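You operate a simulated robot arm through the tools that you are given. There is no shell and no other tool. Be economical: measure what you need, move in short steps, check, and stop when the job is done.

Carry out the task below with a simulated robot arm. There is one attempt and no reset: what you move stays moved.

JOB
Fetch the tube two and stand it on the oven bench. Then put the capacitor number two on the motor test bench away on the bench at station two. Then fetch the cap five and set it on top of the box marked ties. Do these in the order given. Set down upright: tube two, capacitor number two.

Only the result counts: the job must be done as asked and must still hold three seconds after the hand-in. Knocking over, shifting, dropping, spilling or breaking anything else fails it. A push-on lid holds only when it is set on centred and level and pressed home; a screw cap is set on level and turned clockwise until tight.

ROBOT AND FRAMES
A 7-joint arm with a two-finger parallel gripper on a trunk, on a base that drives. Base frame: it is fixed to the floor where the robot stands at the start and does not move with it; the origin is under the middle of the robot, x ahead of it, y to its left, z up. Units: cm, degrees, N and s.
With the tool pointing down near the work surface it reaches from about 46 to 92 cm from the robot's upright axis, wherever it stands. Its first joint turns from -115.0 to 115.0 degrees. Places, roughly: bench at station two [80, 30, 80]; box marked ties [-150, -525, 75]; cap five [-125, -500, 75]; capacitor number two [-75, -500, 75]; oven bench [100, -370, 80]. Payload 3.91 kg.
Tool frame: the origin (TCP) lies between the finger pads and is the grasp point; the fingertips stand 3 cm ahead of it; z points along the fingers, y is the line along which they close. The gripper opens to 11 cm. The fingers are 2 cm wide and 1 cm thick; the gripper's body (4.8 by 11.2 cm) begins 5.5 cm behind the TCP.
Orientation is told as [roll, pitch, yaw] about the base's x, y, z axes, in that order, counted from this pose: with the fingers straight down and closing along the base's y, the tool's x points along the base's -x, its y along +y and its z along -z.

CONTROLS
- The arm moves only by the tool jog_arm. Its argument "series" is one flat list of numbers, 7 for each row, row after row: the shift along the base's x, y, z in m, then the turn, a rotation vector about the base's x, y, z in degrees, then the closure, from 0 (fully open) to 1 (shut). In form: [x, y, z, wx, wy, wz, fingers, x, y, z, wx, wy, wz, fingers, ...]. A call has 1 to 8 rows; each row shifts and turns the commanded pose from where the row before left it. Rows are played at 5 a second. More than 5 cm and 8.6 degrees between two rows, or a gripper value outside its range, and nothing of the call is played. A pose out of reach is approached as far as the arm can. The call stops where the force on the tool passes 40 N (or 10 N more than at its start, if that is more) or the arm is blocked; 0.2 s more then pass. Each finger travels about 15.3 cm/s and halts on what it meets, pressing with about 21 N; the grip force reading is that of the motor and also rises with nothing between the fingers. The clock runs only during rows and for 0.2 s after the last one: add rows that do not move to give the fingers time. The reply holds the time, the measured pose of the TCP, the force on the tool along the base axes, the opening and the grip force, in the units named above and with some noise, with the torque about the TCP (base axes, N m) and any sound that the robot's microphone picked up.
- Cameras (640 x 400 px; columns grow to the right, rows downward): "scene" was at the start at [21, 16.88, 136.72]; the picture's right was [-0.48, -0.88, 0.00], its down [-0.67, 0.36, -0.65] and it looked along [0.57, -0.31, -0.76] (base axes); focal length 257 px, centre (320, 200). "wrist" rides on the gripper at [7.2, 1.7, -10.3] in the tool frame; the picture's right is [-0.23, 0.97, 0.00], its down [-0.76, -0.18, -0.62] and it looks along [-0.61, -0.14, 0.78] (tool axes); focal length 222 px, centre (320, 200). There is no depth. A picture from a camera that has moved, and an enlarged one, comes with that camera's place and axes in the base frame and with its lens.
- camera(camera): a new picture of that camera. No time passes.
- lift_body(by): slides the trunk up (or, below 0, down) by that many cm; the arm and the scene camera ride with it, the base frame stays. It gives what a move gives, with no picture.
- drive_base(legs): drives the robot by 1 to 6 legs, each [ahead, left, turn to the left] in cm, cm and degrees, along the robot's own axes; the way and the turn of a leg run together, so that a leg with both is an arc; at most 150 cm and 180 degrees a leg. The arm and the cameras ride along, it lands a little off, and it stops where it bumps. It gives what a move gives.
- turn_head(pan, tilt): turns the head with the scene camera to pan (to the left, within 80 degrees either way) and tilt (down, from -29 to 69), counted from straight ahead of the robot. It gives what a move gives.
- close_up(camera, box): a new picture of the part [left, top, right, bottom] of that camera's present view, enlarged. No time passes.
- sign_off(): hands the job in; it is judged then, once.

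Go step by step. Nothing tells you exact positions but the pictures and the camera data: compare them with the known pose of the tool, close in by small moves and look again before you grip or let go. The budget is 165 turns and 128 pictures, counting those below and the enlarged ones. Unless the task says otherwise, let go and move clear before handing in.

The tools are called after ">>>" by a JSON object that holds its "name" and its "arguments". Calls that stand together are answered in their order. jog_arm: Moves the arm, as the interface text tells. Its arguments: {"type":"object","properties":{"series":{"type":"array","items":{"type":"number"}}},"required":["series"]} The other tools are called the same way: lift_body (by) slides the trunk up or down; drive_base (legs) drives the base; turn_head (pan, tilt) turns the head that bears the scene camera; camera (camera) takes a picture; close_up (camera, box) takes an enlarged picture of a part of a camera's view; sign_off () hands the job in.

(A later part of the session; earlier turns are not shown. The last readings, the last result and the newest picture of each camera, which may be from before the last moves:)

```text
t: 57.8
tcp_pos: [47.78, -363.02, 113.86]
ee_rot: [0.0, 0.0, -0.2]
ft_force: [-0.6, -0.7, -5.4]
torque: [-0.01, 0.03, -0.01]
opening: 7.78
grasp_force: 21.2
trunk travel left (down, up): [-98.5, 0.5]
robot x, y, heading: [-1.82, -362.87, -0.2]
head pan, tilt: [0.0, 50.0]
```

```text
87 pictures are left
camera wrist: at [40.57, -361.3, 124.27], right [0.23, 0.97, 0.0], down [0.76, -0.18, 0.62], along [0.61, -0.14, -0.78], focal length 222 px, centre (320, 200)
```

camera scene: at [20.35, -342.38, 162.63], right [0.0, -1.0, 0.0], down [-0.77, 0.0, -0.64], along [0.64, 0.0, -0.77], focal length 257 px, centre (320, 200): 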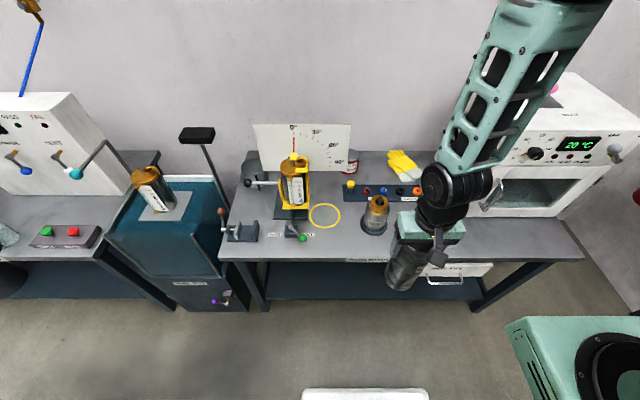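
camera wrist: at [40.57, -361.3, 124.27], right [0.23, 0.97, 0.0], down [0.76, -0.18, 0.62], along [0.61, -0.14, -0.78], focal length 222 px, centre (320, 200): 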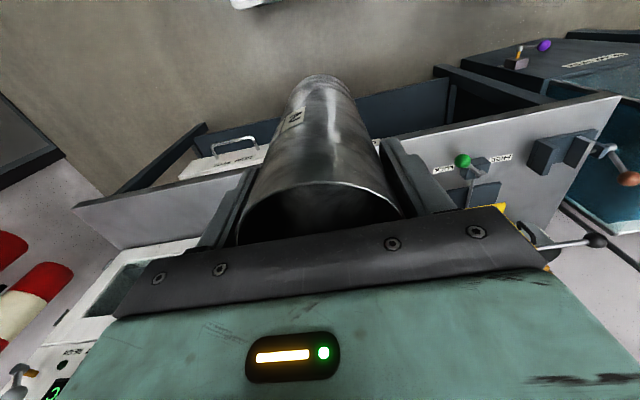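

Target spot [75, -348]. I move over it at height, with soft ramps.

>>> {"name": "jog_arm", "arguments": {"series": [0.01, 0.01, 0, 0, 0, 0, 1, 0.02, 0.02, 0, 0, 0, 0, 1, 0.025, 0.03, 0, 0, 0, 0, 1, 0.03, 0.03, 0, 0, 0, 0, 1, 0.03, 0.03, 0, 0, 0, 0, 1, 0.03, 0.02, 0, 0, 0, 0, 1, 0.02, 0.01, 0, 0, 0, 0, 1, 0.01, 0.0, 0, 0, 0, 0, 1]}}

>>> {"name": "jog_arm", "arguments": {"series": [0.01, 0, 0, 0, 0, 0, 1, 0.02, 0, 0, 0, 0, 0, 1, 0.025, 0, 0, 0, 0, 0, 1, 0.02, 0, 0, 0, 0, 0, 1, 0.015, 0, 0, 0, 0, 0, 1, 0.007, 0, 0, 0, 0, 0, 1, 0, 0, 0, 0, 0, 0, 1]}}

>>> {"name": "camera", "arguments": {"camera": "scene"}}

>>> {"name": "camera", "arguments": {"camera": "wrist"}}

```text
t: 59.6
tcp_pos: [65.37, -348.01, 113.94]
ee_rot: [0.0, 0.0, -0.2]
ft_force: [0.0, 0.4, -3.8]
torque: [0.01, 0.03, 0.01]
opening: 7.78
grasp_force: 21.4
trunk travel left (down, up): [-98.5, 0.5]
robot x, y, heading: [-1.42, -363.28, -0.1]
head pan, tilt: [0.0, 50.0]
```

```text
t: 61.2
tcp_pos: [74.85, -348.1, 113.78]
ee_rot: [-0.1, 0.0, 0.0]
ft_force: [-0.2, 0.3, -4.4]
torque: [0.0, 0.01, 0.02]
opening: 7.81
grasp_force: 21.3
trunk travel left (down, up): [-98.5, 0.5]
robot x, y, heading: [-1.18, -362.9, -0.0]
head pan, tilt: [0.0, 50.0]
```

```text
86 pictures are left
camera scene: at [20.36, -342.37, 162.62], right [0.0, -1.0, 0.0], down [-0.77, 0.0, -0.64], along [0.64, 0.0, -0.77], focal length 257 px, centre (320, 200)
```

scene: 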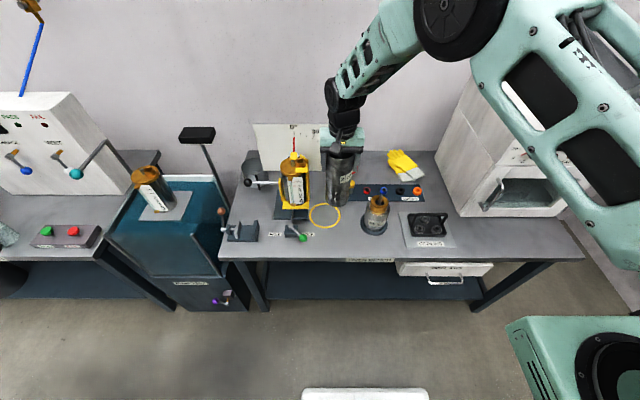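

```text
85 pictures are left
camera wrist: at [67.77, -346.28, 124.23], right [0.23, 0.97, 0.0], down [0.76, -0.18, 0.62], along [0.61, -0.14, -0.78], focal length 222 px, centre (320, 200)
```

wrist: 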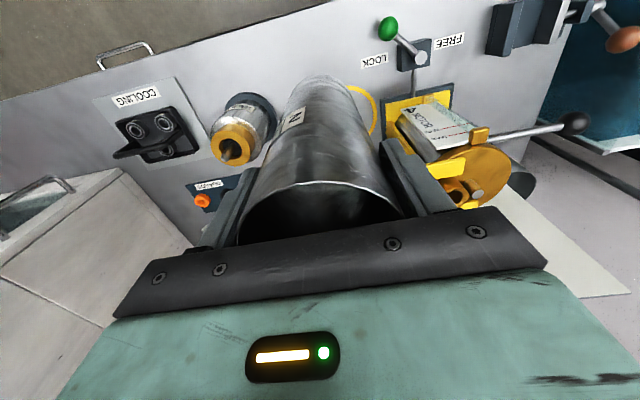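

Clear of motor stand and SEALS. I shift 1 cm away from the motor and descend.

>>> {"name": "jog_arm", "arguments": {"series": [-0.005, -0.008, -0.008, 0, 0, 0, 1, 0, 0, -0.012, 0, 0, 0, 1, 0, 0, -0.016, 0, 0, 0, 1, 0, 0, -0.016, 0, 0, 0, 1, 0, 0, -0.016, 0, 0, 0, 1, 0, 0, -0.016, 0, 0, 0, 1, 0, 0, -0.012, 0, 0, 0, 1, 0, 0, -0.008, 0, 0, 0, 1]}}

>>> {"name": "jog_arm", "arguments": {"series": [0, 0, -0.008, 0, 0, 0, 1, 0, 0, -0.012, 0, 0, 0, 1, 0, 0, -0.015, 0, 0, 0, 1, 0, 0, -0.015, 0, 0, 0, 1, 0, 0, -0.012, 0, 0, 0, 1, 0, 0, -0.008, 0, 0, 0, 1]}}

>>> {"name": "camera", "arguments": {"camera": "scene"}}

>>> {"name": "camera", "arguments": {"camera": "wrist"}}

```text
t: 63.0
tcp_pos: [74.5, -348.85, 103.38]
ee_rot: [-0.1, 0.0, 0.0]
ft_force: [-0.2, -0.3, -4.8]
torque: [-0.03, -0.01, 0.02]
opening: 7.78
grasp_force: 20.7
trunk travel left (down, up): [-98.5, 0.5]
robot x, y, heading: [-1.47, -362.83, -0.1]
head pan, tilt: [0.0, 50.0]
```

```text
t: 64.4
tcp_pos: [74.3, -348.9, 96.5]
ee_rot: [0.0, 0.0, -0.1]
ft_force: [0.5, -0.6, -3.8]
torque: [0.03, 0.03, -0.01]
opening: 7.78
grasp_force: 21.2
trunk travel left (down, up): [-98.5, 0.5]
robot x, y, heading: [-1.6, -362.72, -0.1]
head pan, tilt: [0.0, 50.0]
```

```text
84 pictures are left
camera scene: at [20.36, -342.37, 162.62], right [0.0, -1.0, 0.0], down [-0.77, 0.0, -0.64], along [0.64, 0.0, -0.77], focal length 257 px, centre (320, 200)
```

scene: 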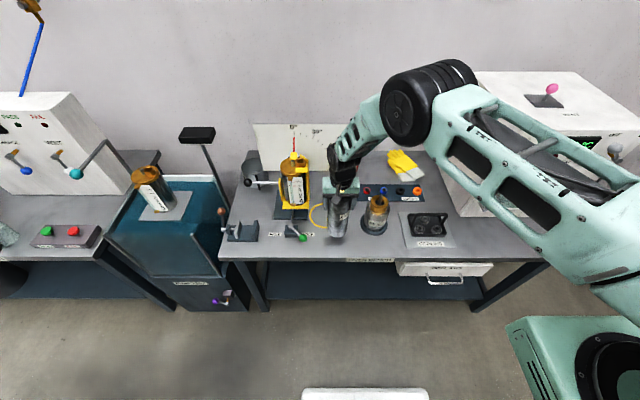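

```text
83 pictures are left
camera wrist: at [67.21, -347.11, 106.84], right [0.23, 0.97, 0.0], down [0.76, -0.18, 0.62], along [0.61, -0.14, -0.78], focal length 222 px, centre (320, 200)
```

wrist: 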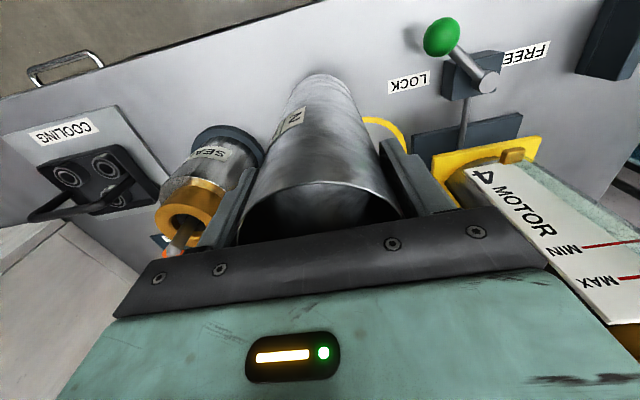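

SEALS' left edge is ≈ -360, finger will reach -355 at most: clear. I lower the last centimetres in small steps.

>>> {"name": "jog_arm", "arguments": {"series": [0, 0, -0.008, 0, 0, 0, 1, 0, 0, -0.012, 0, 0, 0, 1, 0, 0, -0.01, 0, 0, 0, 1, 0, 0, -0.007, 0, 0, 0, 1, 0, 0, -0.004, 0, 0, 0, 1, 0, 0, 0, 0, 0, 0, 1]}}

>>> {"name": "jog_arm", "arguments": {"series": [0, 0, -0.003, 0, 0, 0, 1, 0, 0, -0.003, 0, 0, 0, 1, 0, 0, 0, 0, 0, 0, 1]}}

```text
t: 65.8
tcp_pos: [74.5, -348.91, 92.36]
ee_rot: [0.0, 0.0, -0.1]
ft_force: [-0.9, 0.2, -5.1]
torque: [0.0, 0.01, -0.04]
opening: 7.79
grasp_force: 20.1
trunk travel left (down, up): [-98.5, 0.5]
robot x, y, heading: [-1.68, -362.58, -0.2]
head pan, tilt: [0.0, 50.0]
```

```text
t: 66.6
tcp_pos: [74.34, -348.94, 91.85]
ee_rot: [0.0, 0.0, 0.0]
ft_force: [-2.4, -1.6, 8.2]
torque: [-0.28, 0.24, -0.04]
opening: 7.79
grasp_force: 21.2
trunk travel left (down, up): [-98.5, 0.5]
robot x, y, heading: [-1.8, -362.86, 0.2]
head pan, tilt: [0.0, 50.0]
```

Contact made. I open partly to release and look.

>>> {"name": "jog_arm", "arguments": {"series": [0, 0, 0, 0, 0, 0, 0.14, 0, 0, 0, 0, 0, 0, 0.14, 0, 0, 0, 0, 0, 0, 0.14]}}

>>> {"name": "camera", "arguments": {"camera": "wrist"}}

```text
t: 67.4
tcp_pos: [74.45, -348.86, 91.8]
ee_rot: [0.0, 0.0, -0.2]
ft_force: [0.2, 0.4, 0.4]
torque: [0.03, 0.04, 0.02]
opening: 9.45
grasp_force: 0.0
trunk travel left (down, up): [-98.5, 0.5]
robot x, y, heading: [-1.76, -362.83, -0.1]
head pan, tilt: [0.0, 50.0]
```

```text
82 pictures are left
camera wrist: at [67.25, -347.11, 102.19], right [0.23, 0.97, 0.0], down [0.76, -0.18, 0.62], along [0.61, -0.14, -0.78], focal length 222 px, centre (320, 200)
```

wrist: 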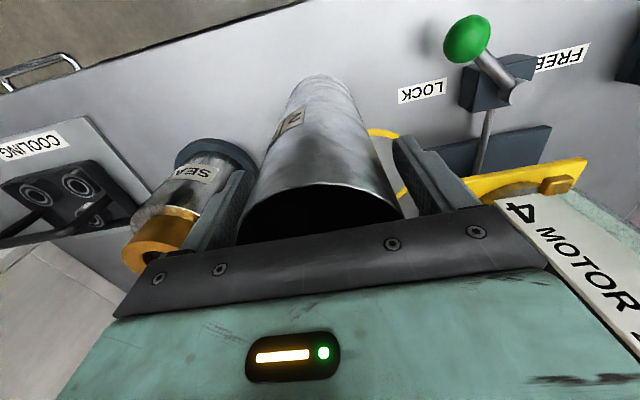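

Released. I rise straight up by 12 cm, then retract back over the bench edge.

>>> {"name": "jog_arm", "arguments": {"series": [0, 0, 0.01, 0, 0, 0, 0.14, 0, 0, 0.02, 0, 0, 0, 0.14, 0, 0, 0.03, 0, 0, 0, 0.14, 0, 0, 0.04, 0, 0, 0, 0.14, 0, 0, 0.04, 0, 0, 0, 0.14, 0, 0, 0.04, 0, 0, 0, 0.14, -0.03, 0, 0.02, 0, 0, 0, 0.14, -0.04, 0, 0, 0, 0, 0, 0.14]}}

>>> {"name": "jog_arm", "arguments": {"series": [-0.03, -0.02, 0, 0, 0, 0, 0.14, -0.04, -0.03, 0, 0, 0, 0, 0.14, -0.04, -0.03, 0, 0, 0, 0, 0.14, -0.04, -0.03, 0, 0, 0, 0, 0, -0.03, -0.02, 0, 0, 0, 0, 0, 0, 0, 0, 0, 0, 0, 0]}}

>>> {"name": "camera", "arguments": {"camera": "scene"}}

```text
t: 69.2
tcp_pos: [67.36, -348.74, 111.91]
ee_rot: [0.0, 0.0, -0.1]
ft_force: [-0.2, 0.8, 0.3]
torque: [0.0, 0.03, 0.02]
opening: 9.44
grasp_force: 0.0
trunk travel left (down, up): [-98.5, 0.5]
robot x, y, heading: [-1.47, -362.88, -0.0]
head pan, tilt: [0.0, 50.0]
```

```text
t: 70.6
tcp_pos: [49.38, -361.87, 111.81]
ee_rot: [-0.1, 0.1, 0.0]
ft_force: [-0.6, 0.3, -0.6]
torque: [0.0, -0.03, 0.03]
opening: 11.0
grasp_force: 0.1
trunk travel left (down, up): [-98.5, 0.5]
robot x, y, heading: [-1.56, -363.1, -0.2]
head pan, tilt: [0.0, 50.0]
```

```text
81 pictures are left
camera scene: at [20.33, -342.39, 162.63], right [0.0, -1.0, 0.0], down [-0.77, 0.0, -0.64], along [0.64, 0.0, -0.77], focal length 257 px, centre (320, 200)
```

scene: 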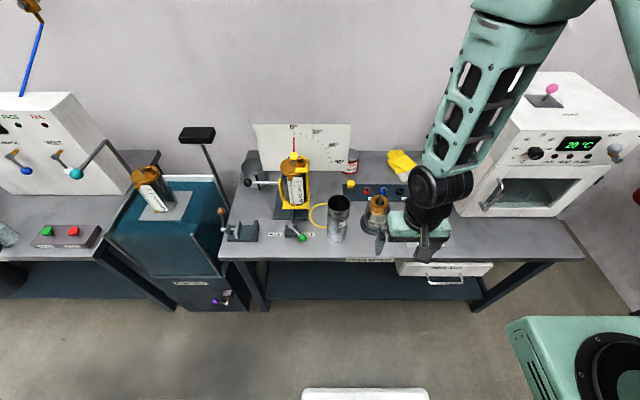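

Tube two stands on the oven bench. Now I back away, turn right by 90°, and look for the motor test bench.

>>> {"name": "drive_base", "arguments": {"legs": [[-60, 0, 0], [0, 0, -90]]}}

>>> {"name": "turn_head", "arguments": {"pan": -15, "tilt": 25}}

>>> {"name": "camera", "arguments": {"camera": "scene"}}

```text
t: 77.8
tcp_pos: [-61.4, -413.71, 111.83]
ee_rot: [-0.1, 0.0, -90.9]
ft_force: [0.3, 0.2, 0.2]
torque: [0.01, 0.04, -0.02]
opening: 11.01
grasp_force: 0.1
trunk travel left (down, up): [-98.5, 0.5]
robot x, y, heading: [-61.49, -362.7, -90.7]
head pan, tilt: [0.0, 50.0]
```

```text
t: 78.7
tcp_pos: [-61.38, -413.87, 111.92]
ee_rot: [0.1, -0.1, -90.9]
ft_force: [-0.2, 0.4, -0.1]
torque: [0.01, 0.0, -0.02]
opening: 11.0
grasp_force: 0.0
trunk travel left (down, up): [-98.5, 0.5]
robot x, y, heading: [-61.9, -362.73, -90.8]
head pan, tilt: [-15.0, 25.0]
```

```text
80 pictures are left
camera scene: at [-44.03, -386.11, 166.37], right [-0.96, 0.27, 0.0], down [0.12, 0.41, -0.91], along [-0.25, -0.87, -0.42], focal length 257 px, centre (320, 200)
```

scene: 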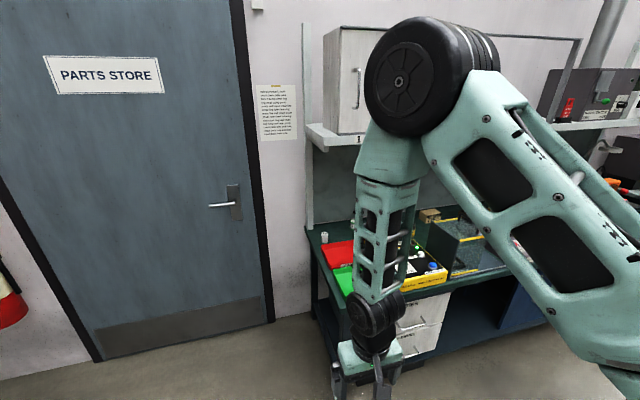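

A green bench with a shelf above it: a small white cylinder at its left end is likely the capacitor. I move right 40 cm, lower the trunk and zoom.

>>> {"name": "lift_body", "arguments": {"by": -26}}

>>> {"name": "drive_base", "arguments": {"legs": [[0, -35, 0.8]]}}

>>> {"name": "turn_head", "arguments": {"pan": 5, "tilt": 25}}

>>> {"name": "camera", "arguments": {"camera": "scene"}}

>>> {"name": "close_up", "arguments": {"camera": "scene", "box": [180, 160, 420, 310]}}

```text
t: 81.4
tcp_pos: [-61.31, -413.82, 85.85]
ee_rot: [0.0, 0.0, -90.9]
ft_force: [-0.1, 0.1, 0.4]
torque: [0.01, 0.02, 0.02]
opening: 11.0
grasp_force: 0.0
trunk travel left (down, up): [-72.5, 26.5]
robot x, y, heading: [-61.81, -362.84, -91.0]
head pan, tilt: [-15.0, 25.0]
```

```text
t: 83.7
tcp_pos: [-95.46, -413.6, 85.83]
ee_rot: [0.0, 0.0, -90.2]
ft_force: [0.2, 0.1, 0.2]
torque: [0.03, 0.01, -0.01]
opening: 11.02
grasp_force: 0.0
trunk travel left (down, up): [-72.5, 26.5]
robot x, y, heading: [-96.45, -362.76, -89.9]
head pan, tilt: [-15.0, 25.0]
```

```text
t: 84.5
tcp_pos: [-95.53, -413.68, 85.71]
ee_rot: [0.0, 0.0, -90.2]
ft_force: [0.6, 0.3, 0.7]
torque: [0.0, -0.02, -0.04]
opening: 11.0
grasp_force: 0.1
trunk travel left (down, up): [-72.5, 26.5]
robot x, y, heading: [-96.48, -362.6, -90.2]
head pan, tilt: [5.0, 25.0]
```

```text
79 pictures are left
camera scene: at [-75.3, -385.87, 140.38], right [-1.0, -0.08, 0.0], down [-0.04, 0.42, -0.91], along [0.08, -0.9, -0.42], focal length 257 px, centre (320, 200)
```

scene: 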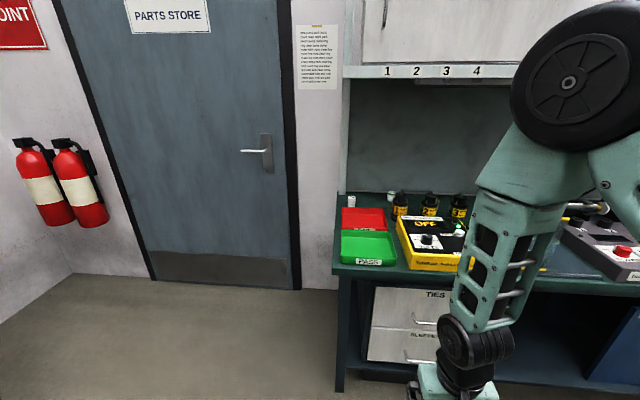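

```text
2.67 times, centred on (300, 235) of scene
camera zoom: at [-75.3, -385.87, 140.38], right [-1.0, -0.08, 0.0], down [-0.04, 0.42, -0.91], along [0.08, -0.9, -0.42], focal length 686 px, centre (373, 107)
```

zoom: 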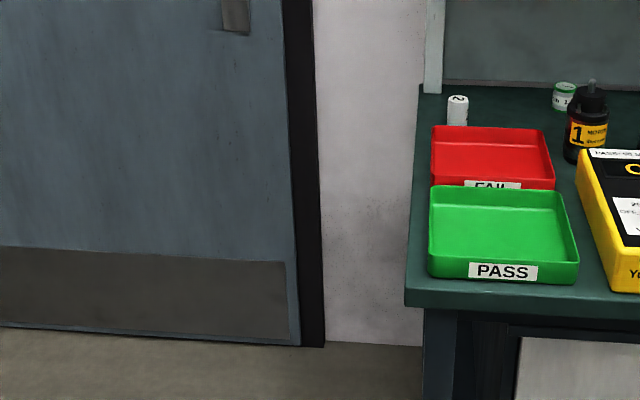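

The "2" cylinder is the capacitor at about [-82, -517.5], behind the red tray. I raise the tool, strafe left, and drive up to the bench.

>>> {"name": "jog_arm", "arguments": {"series": [0, 0, 0.04, 0, 0, 0, 0, 0, 0, 0.05, 0, 0, 0, 0, 0, 0, 0.05, 0, 0, 0, 0, 0, 0, 0.04, 0, 0, 0, 0, 0, 0, 0, 0, 0, 0, 0]}}

>>> {"name": "drive_base", "arguments": {"legs": [[0, 13, 0], [50, 0, 0]]}}

>>> {"name": "turn_head", "arguments": {"pan": 0, "tilt": 40}}

>>> {"name": "camera", "arguments": {"camera": "scene"}}

>>> {"name": "camera", "arguments": {"camera": "wrist"}}

```text
t: 85.7
tcp_pos: [-95.52, -413.54, 103.89]
ee_rot: [0.0, 0.1, -90.1]
ft_force: [-0.6, 0.1, -0.2]
torque: [0.02, -0.01, -0.04]
opening: 10.98
grasp_force: 0.2
trunk travel left (down, up): [-72.5, 26.5]
robot x, y, heading: [-96.65, -362.49, -90.1]
head pan, tilt: [5.0, 25.0]
```

```text
t: 89.5
tcp_pos: [-82.74, -463.64, 103.86]
ee_rot: [0.1, 0.0, -90.1]
ft_force: [0.1, -0.3, 0.9]
torque: [0.01, 0.0, -0.01]
opening: 11.02
grasp_force: 0.0
trunk travel left (down, up): [-72.5, 26.5]
robot x, y, heading: [-83.58, -412.55, -90.0]
head pan, tilt: [5.0, 25.0]
```

```text
t: 90.3
tcp_pos: [-82.69, -463.46, 103.93]
ee_rot: [-0.1, 0.0, -90.0]
ft_force: [-0.1, 0.8, 1.2]
torque: [0.02, -0.01, -0.01]
opening: 10.99
grasp_force: 0.0
trunk travel left (down, up): [-72.5, 26.5]
robot x, y, heading: [-83.74, -412.37, -90.3]
head pan, tilt: [0.0, 40.0]
```

```text
77 pictures are left
camera scene: at [-63.23, -435.22, 138.05], right [-1.0, 0.0, 0.0], down [0.0, 0.64, -0.77], along [0.0, -0.77, -0.64], focal length 257 px, centre (320, 200)
```

scene: 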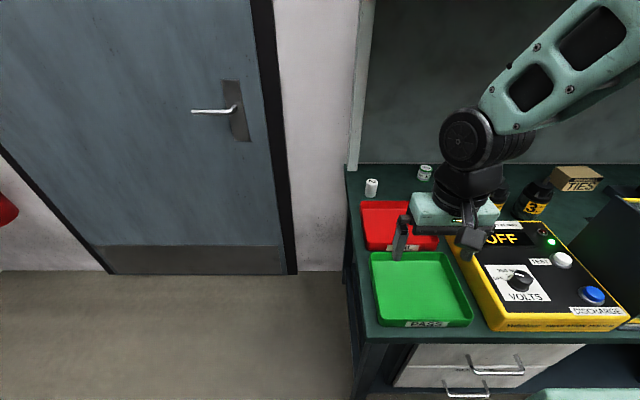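

```text
76 pictures are left
camera wrist: at [-80.94, -456.21, 114.27], right [0.97, -0.23, 0.0], down [-0.18, -0.76, 0.62], along [-0.14, -0.61, -0.78], focal length 222 px, centre (320, 200)
```

wrist: 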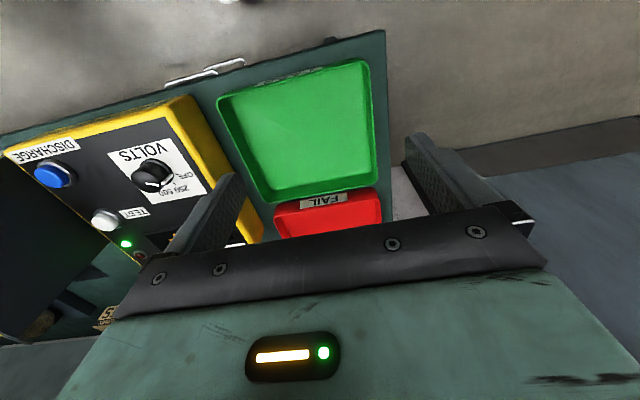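

Refined capacitor position ≈ [-83, -514.5], ~4.6 cm wide, ~6 cm tall. I drive 12 cm closer and extend the arm at height.

>>> {"name": "drive_base", "arguments": {"legs": [[12.5, 0, 0.3]]}}

>>> {"name": "jog_arm", "arguments": {"series": [0, -0.03, 0, 0, 0, 0, 0, 0, -0.04, 0, 0, 0, 0, 0, 0, -0.04, 0, 0, 0, 0, 0, 0, -0.04, 0, 0, 0, 0, 0, 0, -0.04, 0, 0, 0, 0, 0, 0, -0.04, 0, 0, 0, 0, 0, 0, -0.04, 0, 0, 0, 0, 0, 0, 0, 0, 0, 0, 0, 0]}}

>>> {"name": "camera", "arguments": {"camera": "scene"}}

>>> {"name": "camera", "arguments": {"camera": "wrist"}}

```text
t: 91.5
tcp_pos: [-82.4, -476.1, 103.91]
ee_rot: [0.0, 0.1, -89.8]
ft_force: [-0.5, 0.2, -0.2]
torque: [-0.01, 0.01, -0.02]
opening: 11.01
grasp_force: 0.0
trunk travel left (down, up): [-72.5, 26.5]
robot x, y, heading: [-83.99, -424.98, -89.9]
head pan, tilt: [0.0, 40.0]
```

```text
t: 93.3
tcp_pos: [-81.68, -502.69, 104.36]
ee_rot: [-0.2, -0.2, -89.3]
ft_force: [0.4, -0.1, 0.1]
torque: [0.02, -0.02, -0.03]
opening: 11.01
grasp_force: 0.1
trunk travel left (down, up): [-72.5, 26.5]
robot x, y, heading: [-83.66, -425.16, -89.9]
head pan, tilt: [0.0, 40.0]
```

```text
75 pictures are left
camera scene: at [-62.56, -447.18, 138.04], right [-1.0, 0.0, 0.0], down [-0.01, 0.64, -0.77], along [0.0, -0.77, -0.64], focal length 257 px, centre (320, 200)
```

scene: 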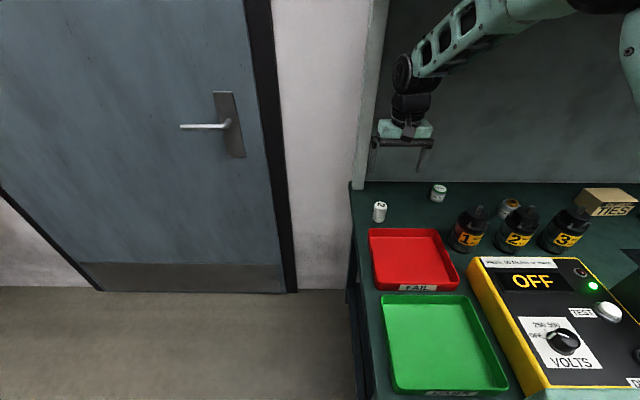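

```text
74 pictures are left
camera wrist: at [-79.93, -495.32, 114.62], right [0.98, -0.22, 0.0], down [-0.17, -0.76, 0.63], along [-0.14, -0.61, -0.78], focal length 222 px, centre (320, 200)
```

wrist: 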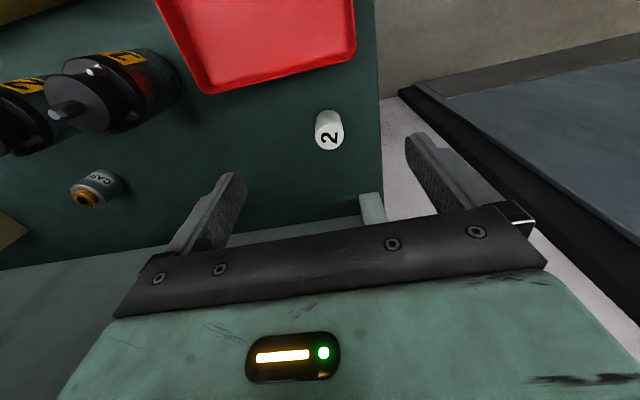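

Triangulating gives this bench's surface ≈ 80 and the capacitor at ≈ [-81.2, -507], top ≈ 86.5. I move over it and go lower, then check.

>>> {"name": "jog_arm", "arguments": {"series": [0.004, -0.02, 0, 0, 0, 0, 0, 0, -0.018, -0.02, 0, 0, 0, 0, 0, 0, -0.03, 0, 0, 0, 0, 0, 0, -0.03, 0, 0, 0, 0, 0, 0, 0, 0, 0, 0, 0]}}

>>> {"name": "camera", "arguments": {"camera": "wrist"}}

>>> {"name": "camera", "arguments": {"camera": "scene"}}

```text
t: 94.5
tcp_pos: [-82.05, -506.9, 95.75]
ee_rot: [0.1, 0.0, -89.8]
ft_force: [-0.8, 0.4, 0.1]
torque: [0.0, 0.01, 0.04]
opening: 11.0
grasp_force: 0.0
trunk travel left (down, up): [-72.5, 26.5]
robot x, y, heading: [-83.38, -424.93, -89.9]
head pan, tilt: [0.0, 40.0]
```

```text
73 pictures are left
camera wrist: at [-80.34, -499.56, 106.2], right [0.97, -0.22, 0.0], down [-0.18, -0.76, 0.62], along [-0.14, -0.61, -0.78], focal length 222 px, centre (320, 200)
```

wrist: 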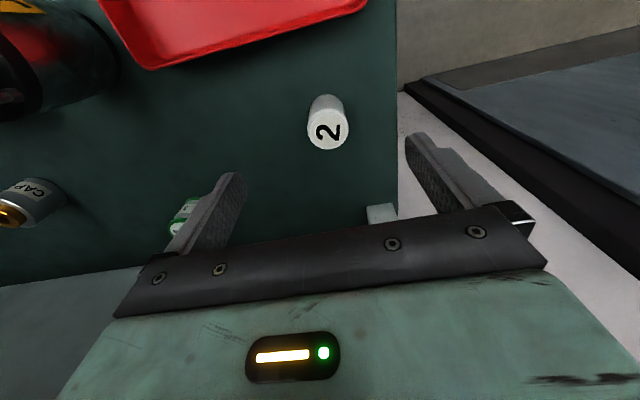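

```text
72 pictures are left
camera scene: at [-63.12, -447.62, 138.04], right [-1.0, 0.0, 0.0], down [0.0, 0.64, -0.77], along [0.0, -0.77, -0.64], focal length 257 px, centre (320, 200)
```

scene: 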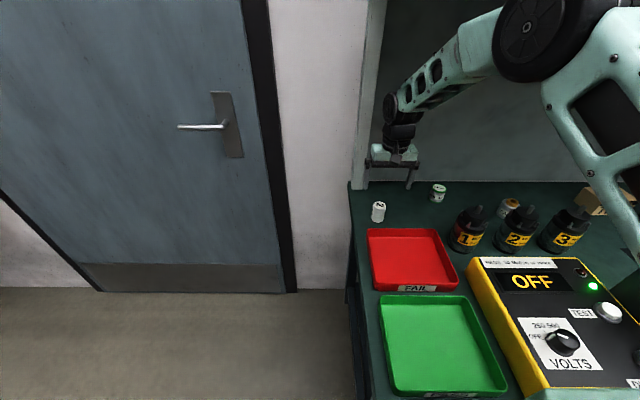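

Two-view fix: capacitor at [-81.3, -507.3], top 86.4. I adjust and go lower.

>>> {"name": "jog_arm", "arguments": {"series": [0.007, -0.004, -0.02, 0, 0, 0, 0, 0, 0, -0.025, 0, 0, 0, 0, 0, 0, -0.015, 0, 0, 0, 0, 0, 0, 0, 0, 0, 0, 0]}}

>>> {"name": "camera", "arguments": {"camera": "wrist"}}

>>> {"name": "close_up", "arguments": {"camera": "scene", "box": [340, 130, 460, 240]}}

```text
t: 95.5
tcp_pos: [-81.22, -507.2, 89.88]
ee_rot: [0.0, 0.0, -89.8]
ft_force: [0.1, 1.2, 0.1]
torque: [0.01, 0.01, 0.03]
opening: 11.0
grasp_force: 0.1
trunk travel left (down, up): [-72.5, 26.5]
robot x, y, heading: [-84.04, -425.24, -89.9]
head pan, tilt: [0.0, 40.0]
```

```text
71 pictures are left
camera wrist: at [-79.58, -499.87, 100.24], right [0.97, -0.22, 0.0], down [-0.18, -0.76, 0.62], along [-0.14, -0.61, -0.78], focal length 222 px, centre (320, 200)
```

wrist: 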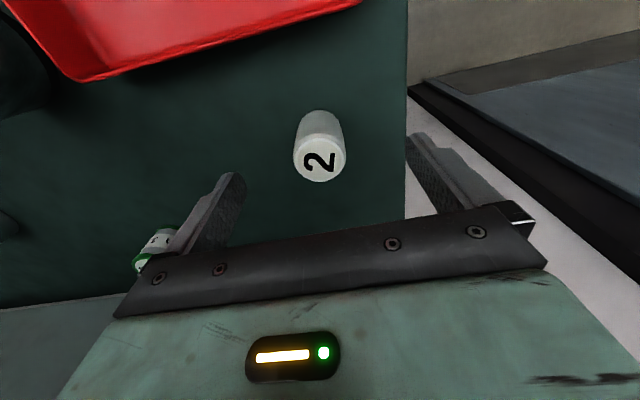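

```text
3.64 times, centred on (400, 185) of scene
camera zoom: at [-63.11, -447.62, 138.04], right [-1.0, 0.0, 0.0], down [0.0, 0.64, -0.77], along [0.0, -0.77, -0.64], focal length 936 px, centre (29, 254)
```

zoom: 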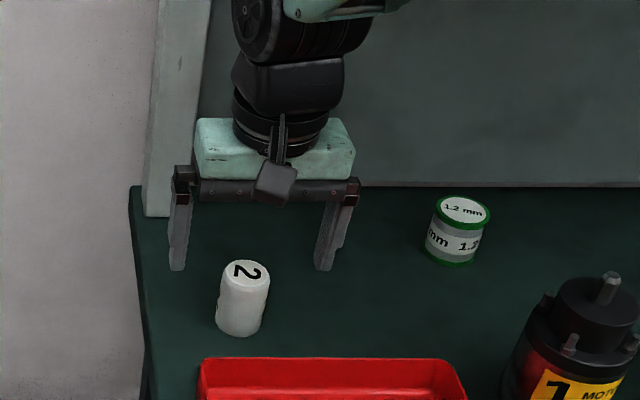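

Confirmed: the fingers straddle it at [-81.2, -507]; surface ≈ 80.5. I lower 5 cm and grip.

>>> {"name": "jog_arm", "arguments": {"series": [0, 0.002, -0.02, 0, 0, 0, 0, 0, 0, -0.02, 0, 0, 0, 0, 0, 0, -0.01, 0, 0, 0, 0, 0, 0, 0, 0, 0, 0, 0, 0, 0, 0, 0, 0, 0, 1, 0, 0, 0, 0, 0, 0, 1, 0, 0, 0, 0, 0, 0, 1, 0, 0, 0, 0, 0, 0, 1]}}

>>> {"name": "camera", "arguments": {"camera": "wrist"}}

>>> {"name": "close_up", "arguments": {"camera": "scene", "box": [340, 130, 460, 240]}}

```text
t: 97.3
tcp_pos: [-81.29, -507.02, 84.93]
ee_rot: [0.0, 0.1, -89.8]
ft_force: [0.0, -0.6, 0.9]
torque: [-0.02, 0.0, 0.05]
opening: 3.81
grasp_force: 21.3
trunk travel left (down, up): [-72.5, 26.5]
robot x, y, heading: [-83.49, -425.11, -89.6]
head pan, tilt: [0.0, 40.0]
```

```text
69 pictures are left
camera wrist: at [-79.54, -499.65, 95.26], right [0.97, -0.22, 0.0], down [-0.18, -0.76, 0.62], along [-0.14, -0.61, -0.78], focal length 222 px, centre (320, 200)
```

wrist: 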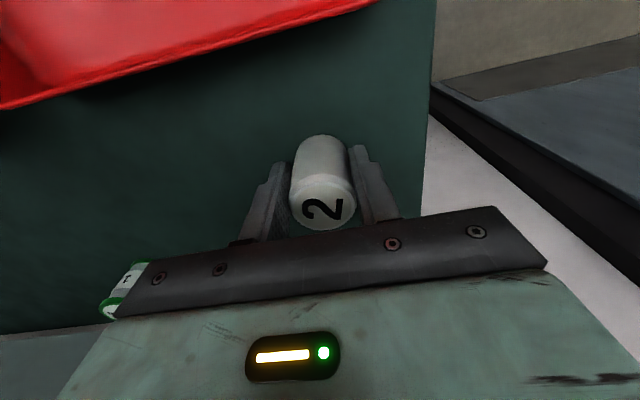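

```text
3.64 times, centred on (400, 185) of scene
camera zoom: at [-63.11, -447.63, 138.04], right [-1.0, 0.0, 0.0], down [0.0, 0.64, -0.77], along [0.0, -0.77, -0.64], focal length 936 px, centre (29, 254)
```

zoom: 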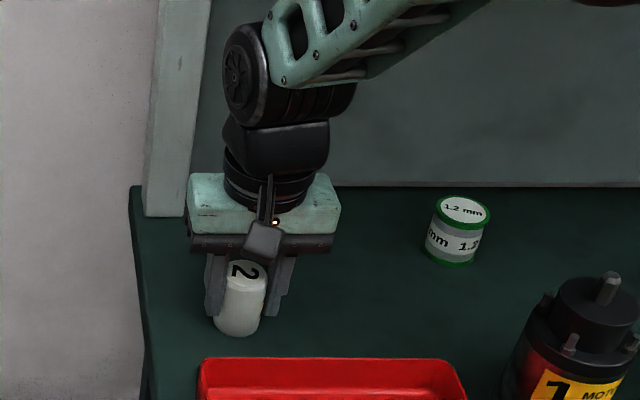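

Capacitor two gripped. I lift gently and retract.

>>> {"name": "jog_arm", "arguments": {"series": [0, 0, 0.005, 0, 0, 0, 1, 0, 0, 0.012, 0, 0, 0, 1, 0, 0, 0.02, 0, 0, 0, 1, 0, 0, 0.025, 0, 0, 0, 1, 0, 0, 0.03, 0, 0, 0, 1, 0, 0, 0.03, 0, 0, 0, 1, 0, 0, 0.02, 0, 0, 0, 1, 0, 0, 0.01, 0, 0, 0, 1]}}

>>> {"name": "jog_arm", "arguments": {"series": [0, 0.015, 0, 0, 0, 0, 1, 0, 0.03, 0, 0, 0, 0, 1, 0, 0.04, 0, 0, 0, 0, 1, 0, 0.045, 0, 0, 0, 0, 1, 0, 0.045, 0, 0, 0, 0, 1, 0, 0.045, 0, 0, 0, 0, 1, 0, 0.035, 0, 0, 0, 0, 1, 0, 0.015, 0, 0, 0, 0, 1]}}

>>> {"name": "camera", "arguments": {"camera": "wrist"}}

>>> {"name": "turn_head", "arguments": {"pan": -35, "tilt": 35}}

>>> {"name": "camera", "arguments": {"camera": "scene"}}

```text
t: 99.1
tcp_pos: [-81.38, -507.09, 100.05]
ee_rot: [-0.1, 0.0, -89.8]
ft_force: [-0.4, -1.3, -0.4]
torque: [-0.01, 0.05, 0.0]
opening: 3.86
grasp_force: 21.1
trunk travel left (down, up): [-72.5, 26.5]
robot x, y, heading: [-83.61, -425.1, -89.8]
head pan, tilt: [0.0, 40.0]
```

```text
t: 100.9
tcp_pos: [-81.35, -480.03, 100.05]
ee_rot: [0.0, 0.0, -89.9]
ft_force: [0.5, 0.2, -1.2]
torque: [0.02, -0.01, 0.0]
opening: 3.81
grasp_force: 21.4
trunk travel left (down, up): [-72.5, 26.5]
robot x, y, heading: [-83.48, -425.36, -89.8]
head pan, tilt: [0.0, 40.0]
```

```text
67 pictures are left
camera wrist: at [-79.64, -472.64, 110.5], right [0.97, -0.22, 0.0], down [-0.18, -0.76, 0.62], along [-0.14, -0.61, -0.78], focal length 222 px, centre (320, 200)
```

wrist: 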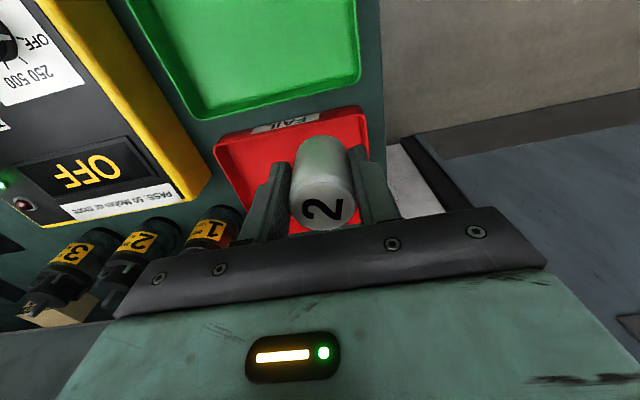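

```text
t: 101.9
tcp_pos: [-81.26, -479.92, 100.1]
ee_rot: [0.0, 0.0, -89.8]
ft_force: [0.3, 0.8, -1.0]
torque: [-0.01, -0.02, -0.01]
opening: 3.82
grasp_force: 20.7
trunk travel left (down, up): [-72.5, 26.5]
robot x, y, heading: [-84.02, -424.94, -89.6]
head pan, tilt: [-35.0, 35.0]
```

```text
66 pictures are left
camera scene: at [-68.16, -446.35, 138.8], right [-0.82, 0.57, 0.0], down [0.33, 0.47, -0.82], along [-0.47, -0.67, -0.57], focal length 257 px, centre (320, 200)
```

scene: 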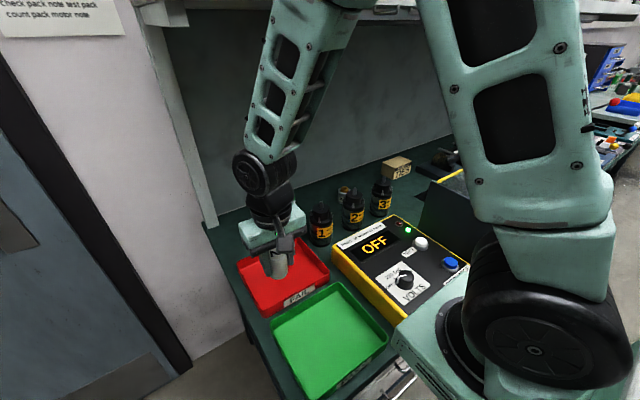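

Capacitor is held steady. I back up, turn to heading 0, and go to the corridor line.

>>> {"name": "drive_base", "arguments": {"legs": [[-55, 0, 0], [0, 0, 89.8], [52, 0, 0]]}}

>>> {"name": "camera", "arguments": {"camera": "wrist"}}

```text
t: 111.6
tcp_pos: [23.12, -367.21, 100.1]
ee_rot: [0.0, 0.0, 0.7]
ft_force: [0.6, 0.3, -1.0]
torque: [-0.02, 0.02, 0.01]
opening: 3.84
grasp_force: 20.9
trunk travel left (down, up): [-72.5, 26.5]
robot x, y, heading: [-31.84, -369.82, 0.8]
head pan, tilt: [-35.0, 35.0]
```

```text
65 pictures are left
camera wrist: at [15.88, -365.45, 110.51], right [0.22, 0.98, 0.0], down [0.76, -0.17, 0.62], along [0.61, -0.14, -0.78], focal length 222 px, centre (320, 200)
```

wrist: 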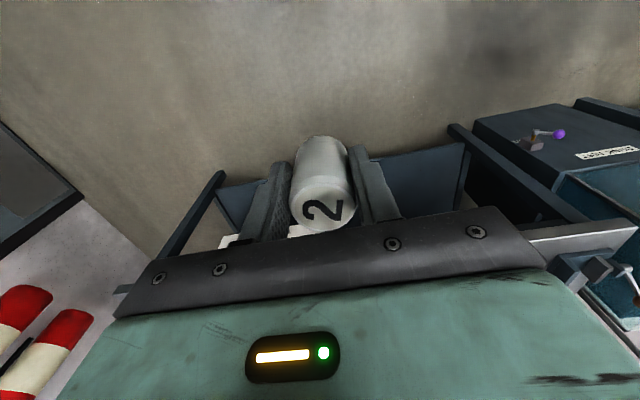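

Held firmly. I strafe left toward station two.

>>> {"name": "drive_base", "arguments": {"legs": [[0, 130, -0.8], [0, 130, 0]]}}

>>> {"name": "drive_base", "arguments": {"legs": [[0, 128, 0]]}}

>>> {"name": "turn_head", "arguments": {"pan": 0, "tilt": 45}}

>>> {"name": "camera", "arguments": {"camera": "scene"}}

>>> {"name": "camera", "arguments": {"camera": "wrist"}}

```text
t: 124.2
tcp_pos: [22.96, -108.01, 100.22]
ee_rot: [-0.1, 0.0, -0.2]
ft_force: [-0.3, 0.2, -0.1]
torque: [0.0, 0.04, 0.02]
opening: 3.84
grasp_force: 20.7
trunk travel left (down, up): [-72.5, 26.5]
robot x, y, heading: [-31.96, -109.75, -0.3]
head pan, tilt: [-35.0, 35.0]
```

```text
t: 130.7
tcp_pos: [24.18, 20.33, 100.11]
ee_rot: [0.0, 0.1, -0.6]
ft_force: [0.0, -0.2, 0.1]
torque: [0.04, 0.02, 0.04]
opening: 3.81
grasp_force: 20.8
trunk travel left (down, up): [-72.5, 26.5]
robot x, y, heading: [-30.9, 18.96, -1.0]
head pan, tilt: [-35.0, 35.0]
```

```text
t: 131.7
tcp_pos: [24.11, 20.18, 100.13]
ee_rot: [-0.2, 0.0, -0.7]
ft_force: [0.3, 0.0, -0.1]
torque: [0.0, 0.05, 0.0]
opening: 3.83
grasp_force: 20.6
trunk travel left (down, up): [-72.5, 26.5]
robot x, y, heading: [-31.21, 19.2, -0.9]
head pan, tilt: [0.0, 45.0]
```

```text
64 pictures are left
camera scene: at [-8.25, 39.17, 137.32], right [-0.01, -1.0, 0.0], down [-0.71, 0.01, -0.71], along [0.71, -0.01, -0.71], focal length 257 px, centre (320, 200)
```

scene: 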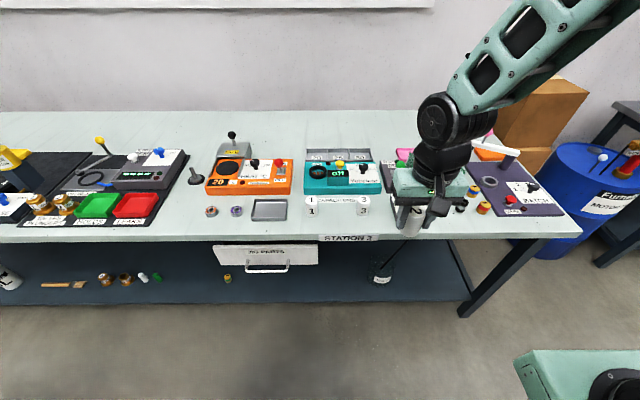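

```text
63 pictures are left
camera wrist: at [16.96, 22.17, 110.51], right [0.24, 0.97, 0.0], down [0.76, -0.19, 0.62], along [0.6, -0.15, -0.78], focal length 222 px, centre (320, 200)
```

wrist: 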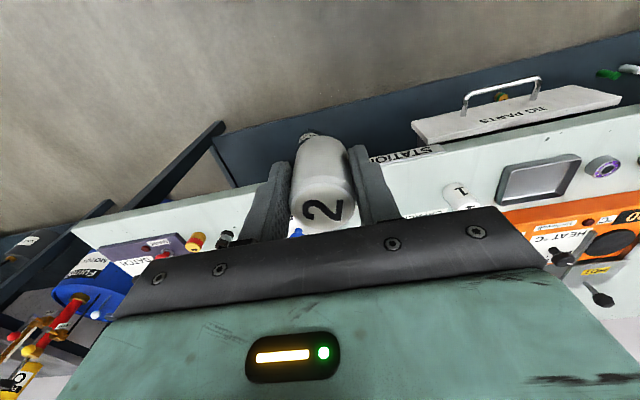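

The slot between capacitors 1 and 3 is around [46.5, 33]. I move over it and refine.

>>> {"name": "jog_arm", "arguments": {"series": [0.015, 0.008, 0, 0, 0, 0, 1, 0.03, 0.015, 0, 0, 0, 0, 1, 0.04, 0.02, 0, 0, 0, 0, 1, 0.04, 0.025, 0, 0, 0, 0, 1, 0.04, 0.025, 0, 0, 0, 0, 1, 0.03, 0.018, 0, 0, 0, 0, 1, 0.02, 0.01, 0, 0, 0, 0.5, 1, 0.008, 0.005, 0, 0, 0, 0.3, 1]}}

>>> {"name": "camera", "arguments": {"camera": "wrist"}}

>>> {"name": "close_up", "arguments": {"camera": "scene", "box": [270, 130, 430, 250]}}

```text
t: 133.5
tcp_pos: [46.46, 32.96, 100.09]
ee_rot: [0.0, -0.1, 0.2]
ft_force: [-0.4, -0.1, -0.2]
torque: [0.02, 0.01, -0.01]
opening: 3.81
grasp_force: 20.7
trunk travel left (down, up): [-72.5, 26.5]
robot x, y, heading: [-30.82, 18.84, -1.1]
head pan, tilt: [0.0, 45.0]
```

```text
62 pictures are left
camera wrist: at [39.26, 34.71, 110.5], right [0.23, 0.97, 0.0], down [0.76, -0.18, 0.62], along [0.61, -0.14, -0.78], focal length 222 px, centre (320, 200)
```

wrist: 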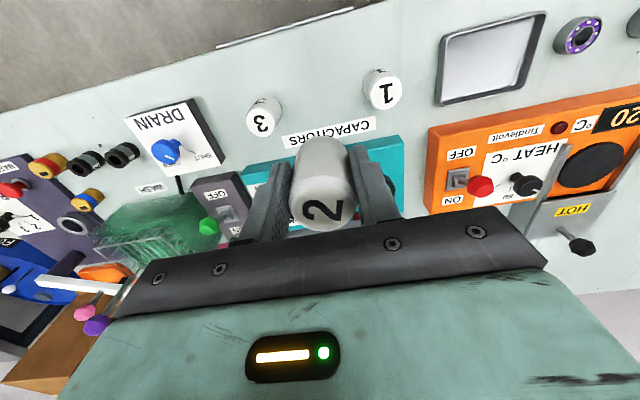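

```text
3.33 times, centred on (350, 190) of scene
camera zoom: at [-8.26, 39.17, 137.32], right [-0.01, -1.0, 0.0], down [-0.71, 0.01, -0.71], along [0.71, -0.01, -0.71], focal length 858 px, centre (220, 233)
```

zoom: 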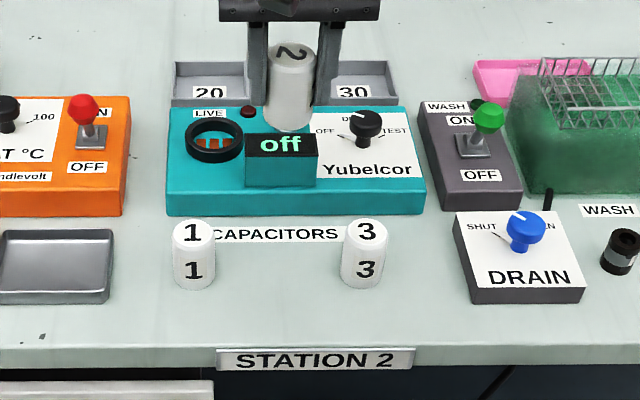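

Tops of 1 and 3 triangulate to [48, 41] and [48, 24.5] at z ≈ 81; slot centre [48, 32.8]. I descend above it.

>>> {"name": "jog_arm", "arguments": {"series": [0.008, -0.001, -0.01, 0, 0, 0, 1, 0.008, -0.001, -0.02, 0, 0, 0, 1, 0, 0, -0.03, 0, 0, 0, 1, 0, 0, -0.03, 0, 0, 0, 1, 0, 0, -0.03, 0, 0, 0, 1, 0, 0, -0.02, 0, 0, 0, 1, 0, 0, -0.01, 0, 0, 0, 1]}}

>>> {"name": "camera", "arguments": {"camera": "wrist"}}

>>> {"name": "close_up", "arguments": {"camera": "scene", "box": [270, 130, 430, 250]}}

```text
t: 135.1
tcp_pos: [48.05, 32.81, 85.1]
ee_rot: [0.0, 0.0, 0.1]
ft_force: [-0.6, -0.6, -1.0]
torque: [-0.01, 0.01, 0.01]
opening: 3.81
grasp_force: 21.1
trunk travel left (down, up): [-72.5, 26.5]
robot x, y, heading: [-30.53, 19.14, -0.4]
head pan, tilt: [0.0, 45.0]
```

```text
60 pictures are left
camera wrist: at [40.84, 34.51, 95.46], right [0.23, 0.97, 0.0], down [0.76, -0.18, 0.62], along [0.61, -0.14, -0.78], focal length 222 px, centre (320, 200)
```

wrist: 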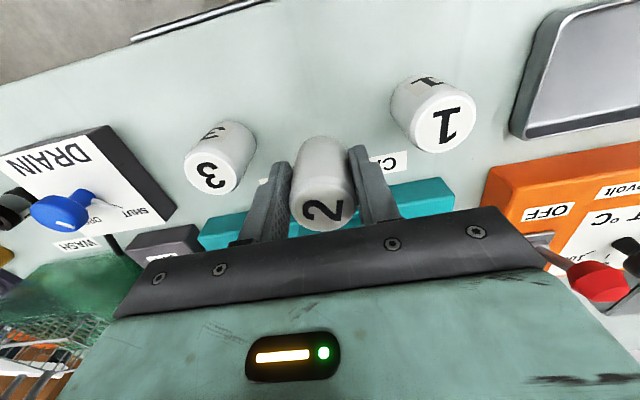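

```text
3.33 times, centred on (350, 190) of scene
camera zoom: at [-8.25, 39.17, 137.32], right [-0.01, -1.0, 0.0], down [-0.71, 0.01, -0.71], along [0.71, -0.01, -0.71], focal length 858 px, centre (220, 233)
```

zoom: 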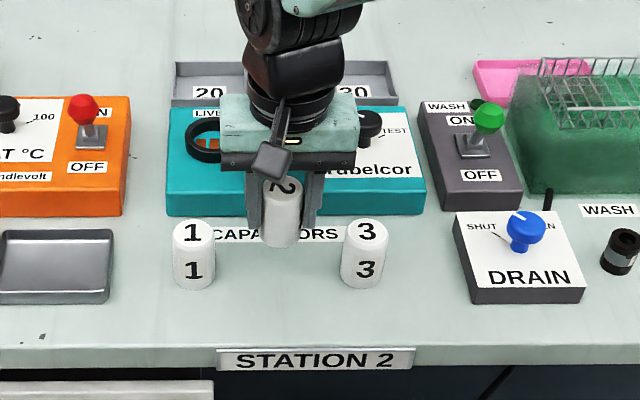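

Well centred. I descend to contact in small steps.

>>> {"name": "jog_arm", "arguments": {"series": [0, 0, -0.01, 0, 0, 0, 1, 0, 0, -0.015, 0, 0, 0, 1, 0, 0, -0.01, 0, 0, 0, 1, 0, 0, -0.005, 0, 0, 0, 1, 0, 0, 0, 0, 0, 0, 1]}}

>>> {"name": "jog_arm", "arguments": {"series": [0, 0, -0.003, 0, 0, 0, 1, 0, 0, -0.002, 0, 0, 0, 1, 0, 0, 0, 0, 0, 0, 1]}}

```text
t: 136.3
tcp_pos: [48.03, 32.67, 81.09]
ee_rot: [0.1, 0.0, 0.1]
ft_force: [-0.9, -0.2, -0.6]
torque: [0.03, 0.02, -0.02]
opening: 3.8
grasp_force: 20.8
trunk travel left (down, up): [-72.5, 26.5]
robot x, y, heading: [-30.82, 18.86, -0.7]
head pan, tilt: [0.0, 45.0]
```

```text
t: 137.1
tcp_pos: [48.06, 32.72, 80.79]
ee_rot: [0.1, -0.2, 0.1]
ft_force: [-2.0, -0.5, 15.8]
torque: [-0.01, -0.08, -0.01]
opening: 3.84
grasp_force: 21.0
trunk travel left (down, up): [-72.5, 26.5]
robot x, y, heading: [-30.73, 18.68, -0.9]
head pan, tilt: [0.0, 45.0]
```

In contact. I open part way and look before rising.

>>> {"name": "jog_arm", "arguments": {"series": [0, 0, 0, 0, 0, 0, 0.45, 0, 0, 0, 0, 0, 0, 0.45, 0, 0, 0, 0, 0, 0, 0.45, 0, 0, 0.015, 0, 0, 0, 0.45, 0, 0, 0.03, 0, 0, 0, 0.45, 0, 0, 0.04, 0, 0, 0, 0.45, 0, 0, 0.04, 0, 0, 0, 0.45, 0, 0, 0.04, 0, 0, 0, 0.45]}}

>>> {"name": "camera", "arguments": {"camera": "wrist"}}

>>> {"name": "close_up", "arguments": {"camera": "scene", "box": [270, 130, 430, 250]}}

```text
t: 138.9
tcp_pos: [48.05, 32.64, 97.1]
ee_rot: [0.0, 0.1, 0.1]
ft_force: [0.3, 0.4, -0.9]
torque: [-0.02, 0.01, 0.0]
opening: 6.04
grasp_force: 0.1
trunk travel left (down, up): [-72.5, 26.5]
robot x, y, heading: [-30.54, 19.03, -0.8]
head pan, tilt: [0.0, 45.0]
```

```text
58 pictures are left
camera wrist: at [40.86, 34.53, 107.54], right [0.23, 0.97, 0.0], down [0.76, -0.18, 0.62], along [0.61, -0.14, -0.78], focal length 222 px, centre (320, 200)
```

wrist: 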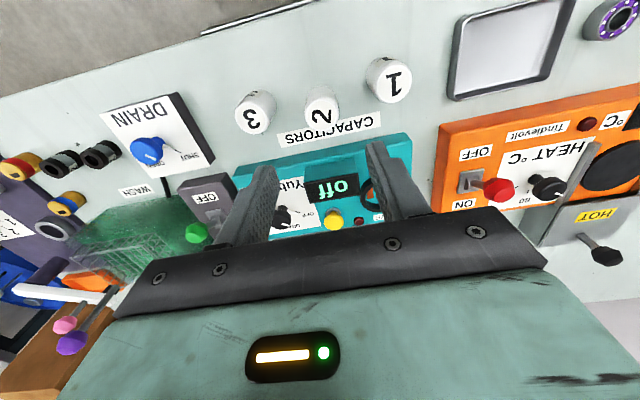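

```text
3.33 times, centred on (350, 190) of scene
camera zoom: at [-8.22, 39.18, 137.3], right [-0.01, -1.0, 0.0], down [-0.71, 0.01, -0.71], along [0.71, -0.01, -0.71], focal length 858 px, centre (220, 233)
```

zoom: 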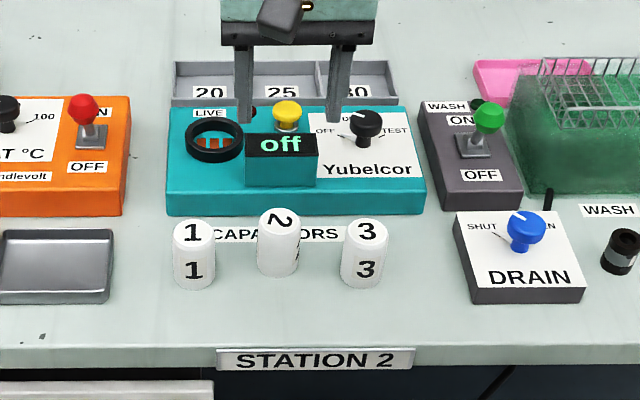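

Capacitor two stands upright between 1 and 3. I retract the arm and head back for cap five.

>>> {"name": "jog_arm", "arguments": {"series": [-0.03, -0.01, 0.03, 0, 0, 0, 0.45, -0.045, -0.02, 0.02, 0, 0, 0, 0.45, -0.045, -0.02, 0, 0, 0, 0, 0, -0.045, -0.02, 0, 0, 0, 0, 0, -0.045, -0.02, 0, 0, 0, 0, 0, -0.04, -0.02, 0, 0, 0, 0, 0, 0, 0, 0, 0, 0, 0, 0]}}

>>> {"name": "drive_base", "arguments": {"legs": [[0, -130, 0.8], [0, -130, 0], [0, -130, 0], [-85, 0, 0], [0, 0, -90]]}}

>>> {"name": "turn_head", "arguments": {"pan": -35, "tilt": 25}}

>>> {"name": "camera", "arguments": {"camera": "scene"}}

```text
refused: row 2 steps farther than a row can; nothing moved
```

```text
t: 165.7
tcp_pos: [-91.84, -453.83, 97.23]
ee_rot: [0.1, 0.1, -87.7]
ft_force: [0.0, -0.1, 0.3]
torque: [-0.02, 0.0, 0.02]
opening: 6.04
grasp_force: 0.1
trunk travel left (down, up): [-72.5, 26.5]
robot x, y, heading: [-108.79, -375.83, -88.2]
head pan, tilt: [0.0, 45.0]
```

```text
t: 166.7
tcp_pos: [-91.86, -453.77, 97.21]
ee_rot: [0.0, 0.0, -87.6]
ft_force: [0.6, -0.2, 0.2]
torque: [-0.01, -0.01, -0.03]
opening: 6.08
grasp_force: 0.1
trunk travel left (down, up): [-72.5, 26.5]
robot x, y, heading: [-108.93, -375.58, -88.0]
head pan, tilt: [-35.0, 25.0]
```

```text
56 pictures are left
camera scene: at [-93.17, -396.78, 140.37], right [-0.84, 0.55, 0.0], down [0.23, 0.35, -0.91], along [-0.5, -0.76, -0.42], focal length 257 px, centre (320, 200)
```

scene: 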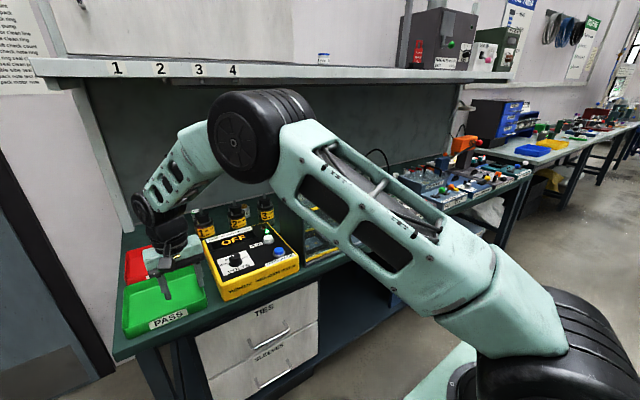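

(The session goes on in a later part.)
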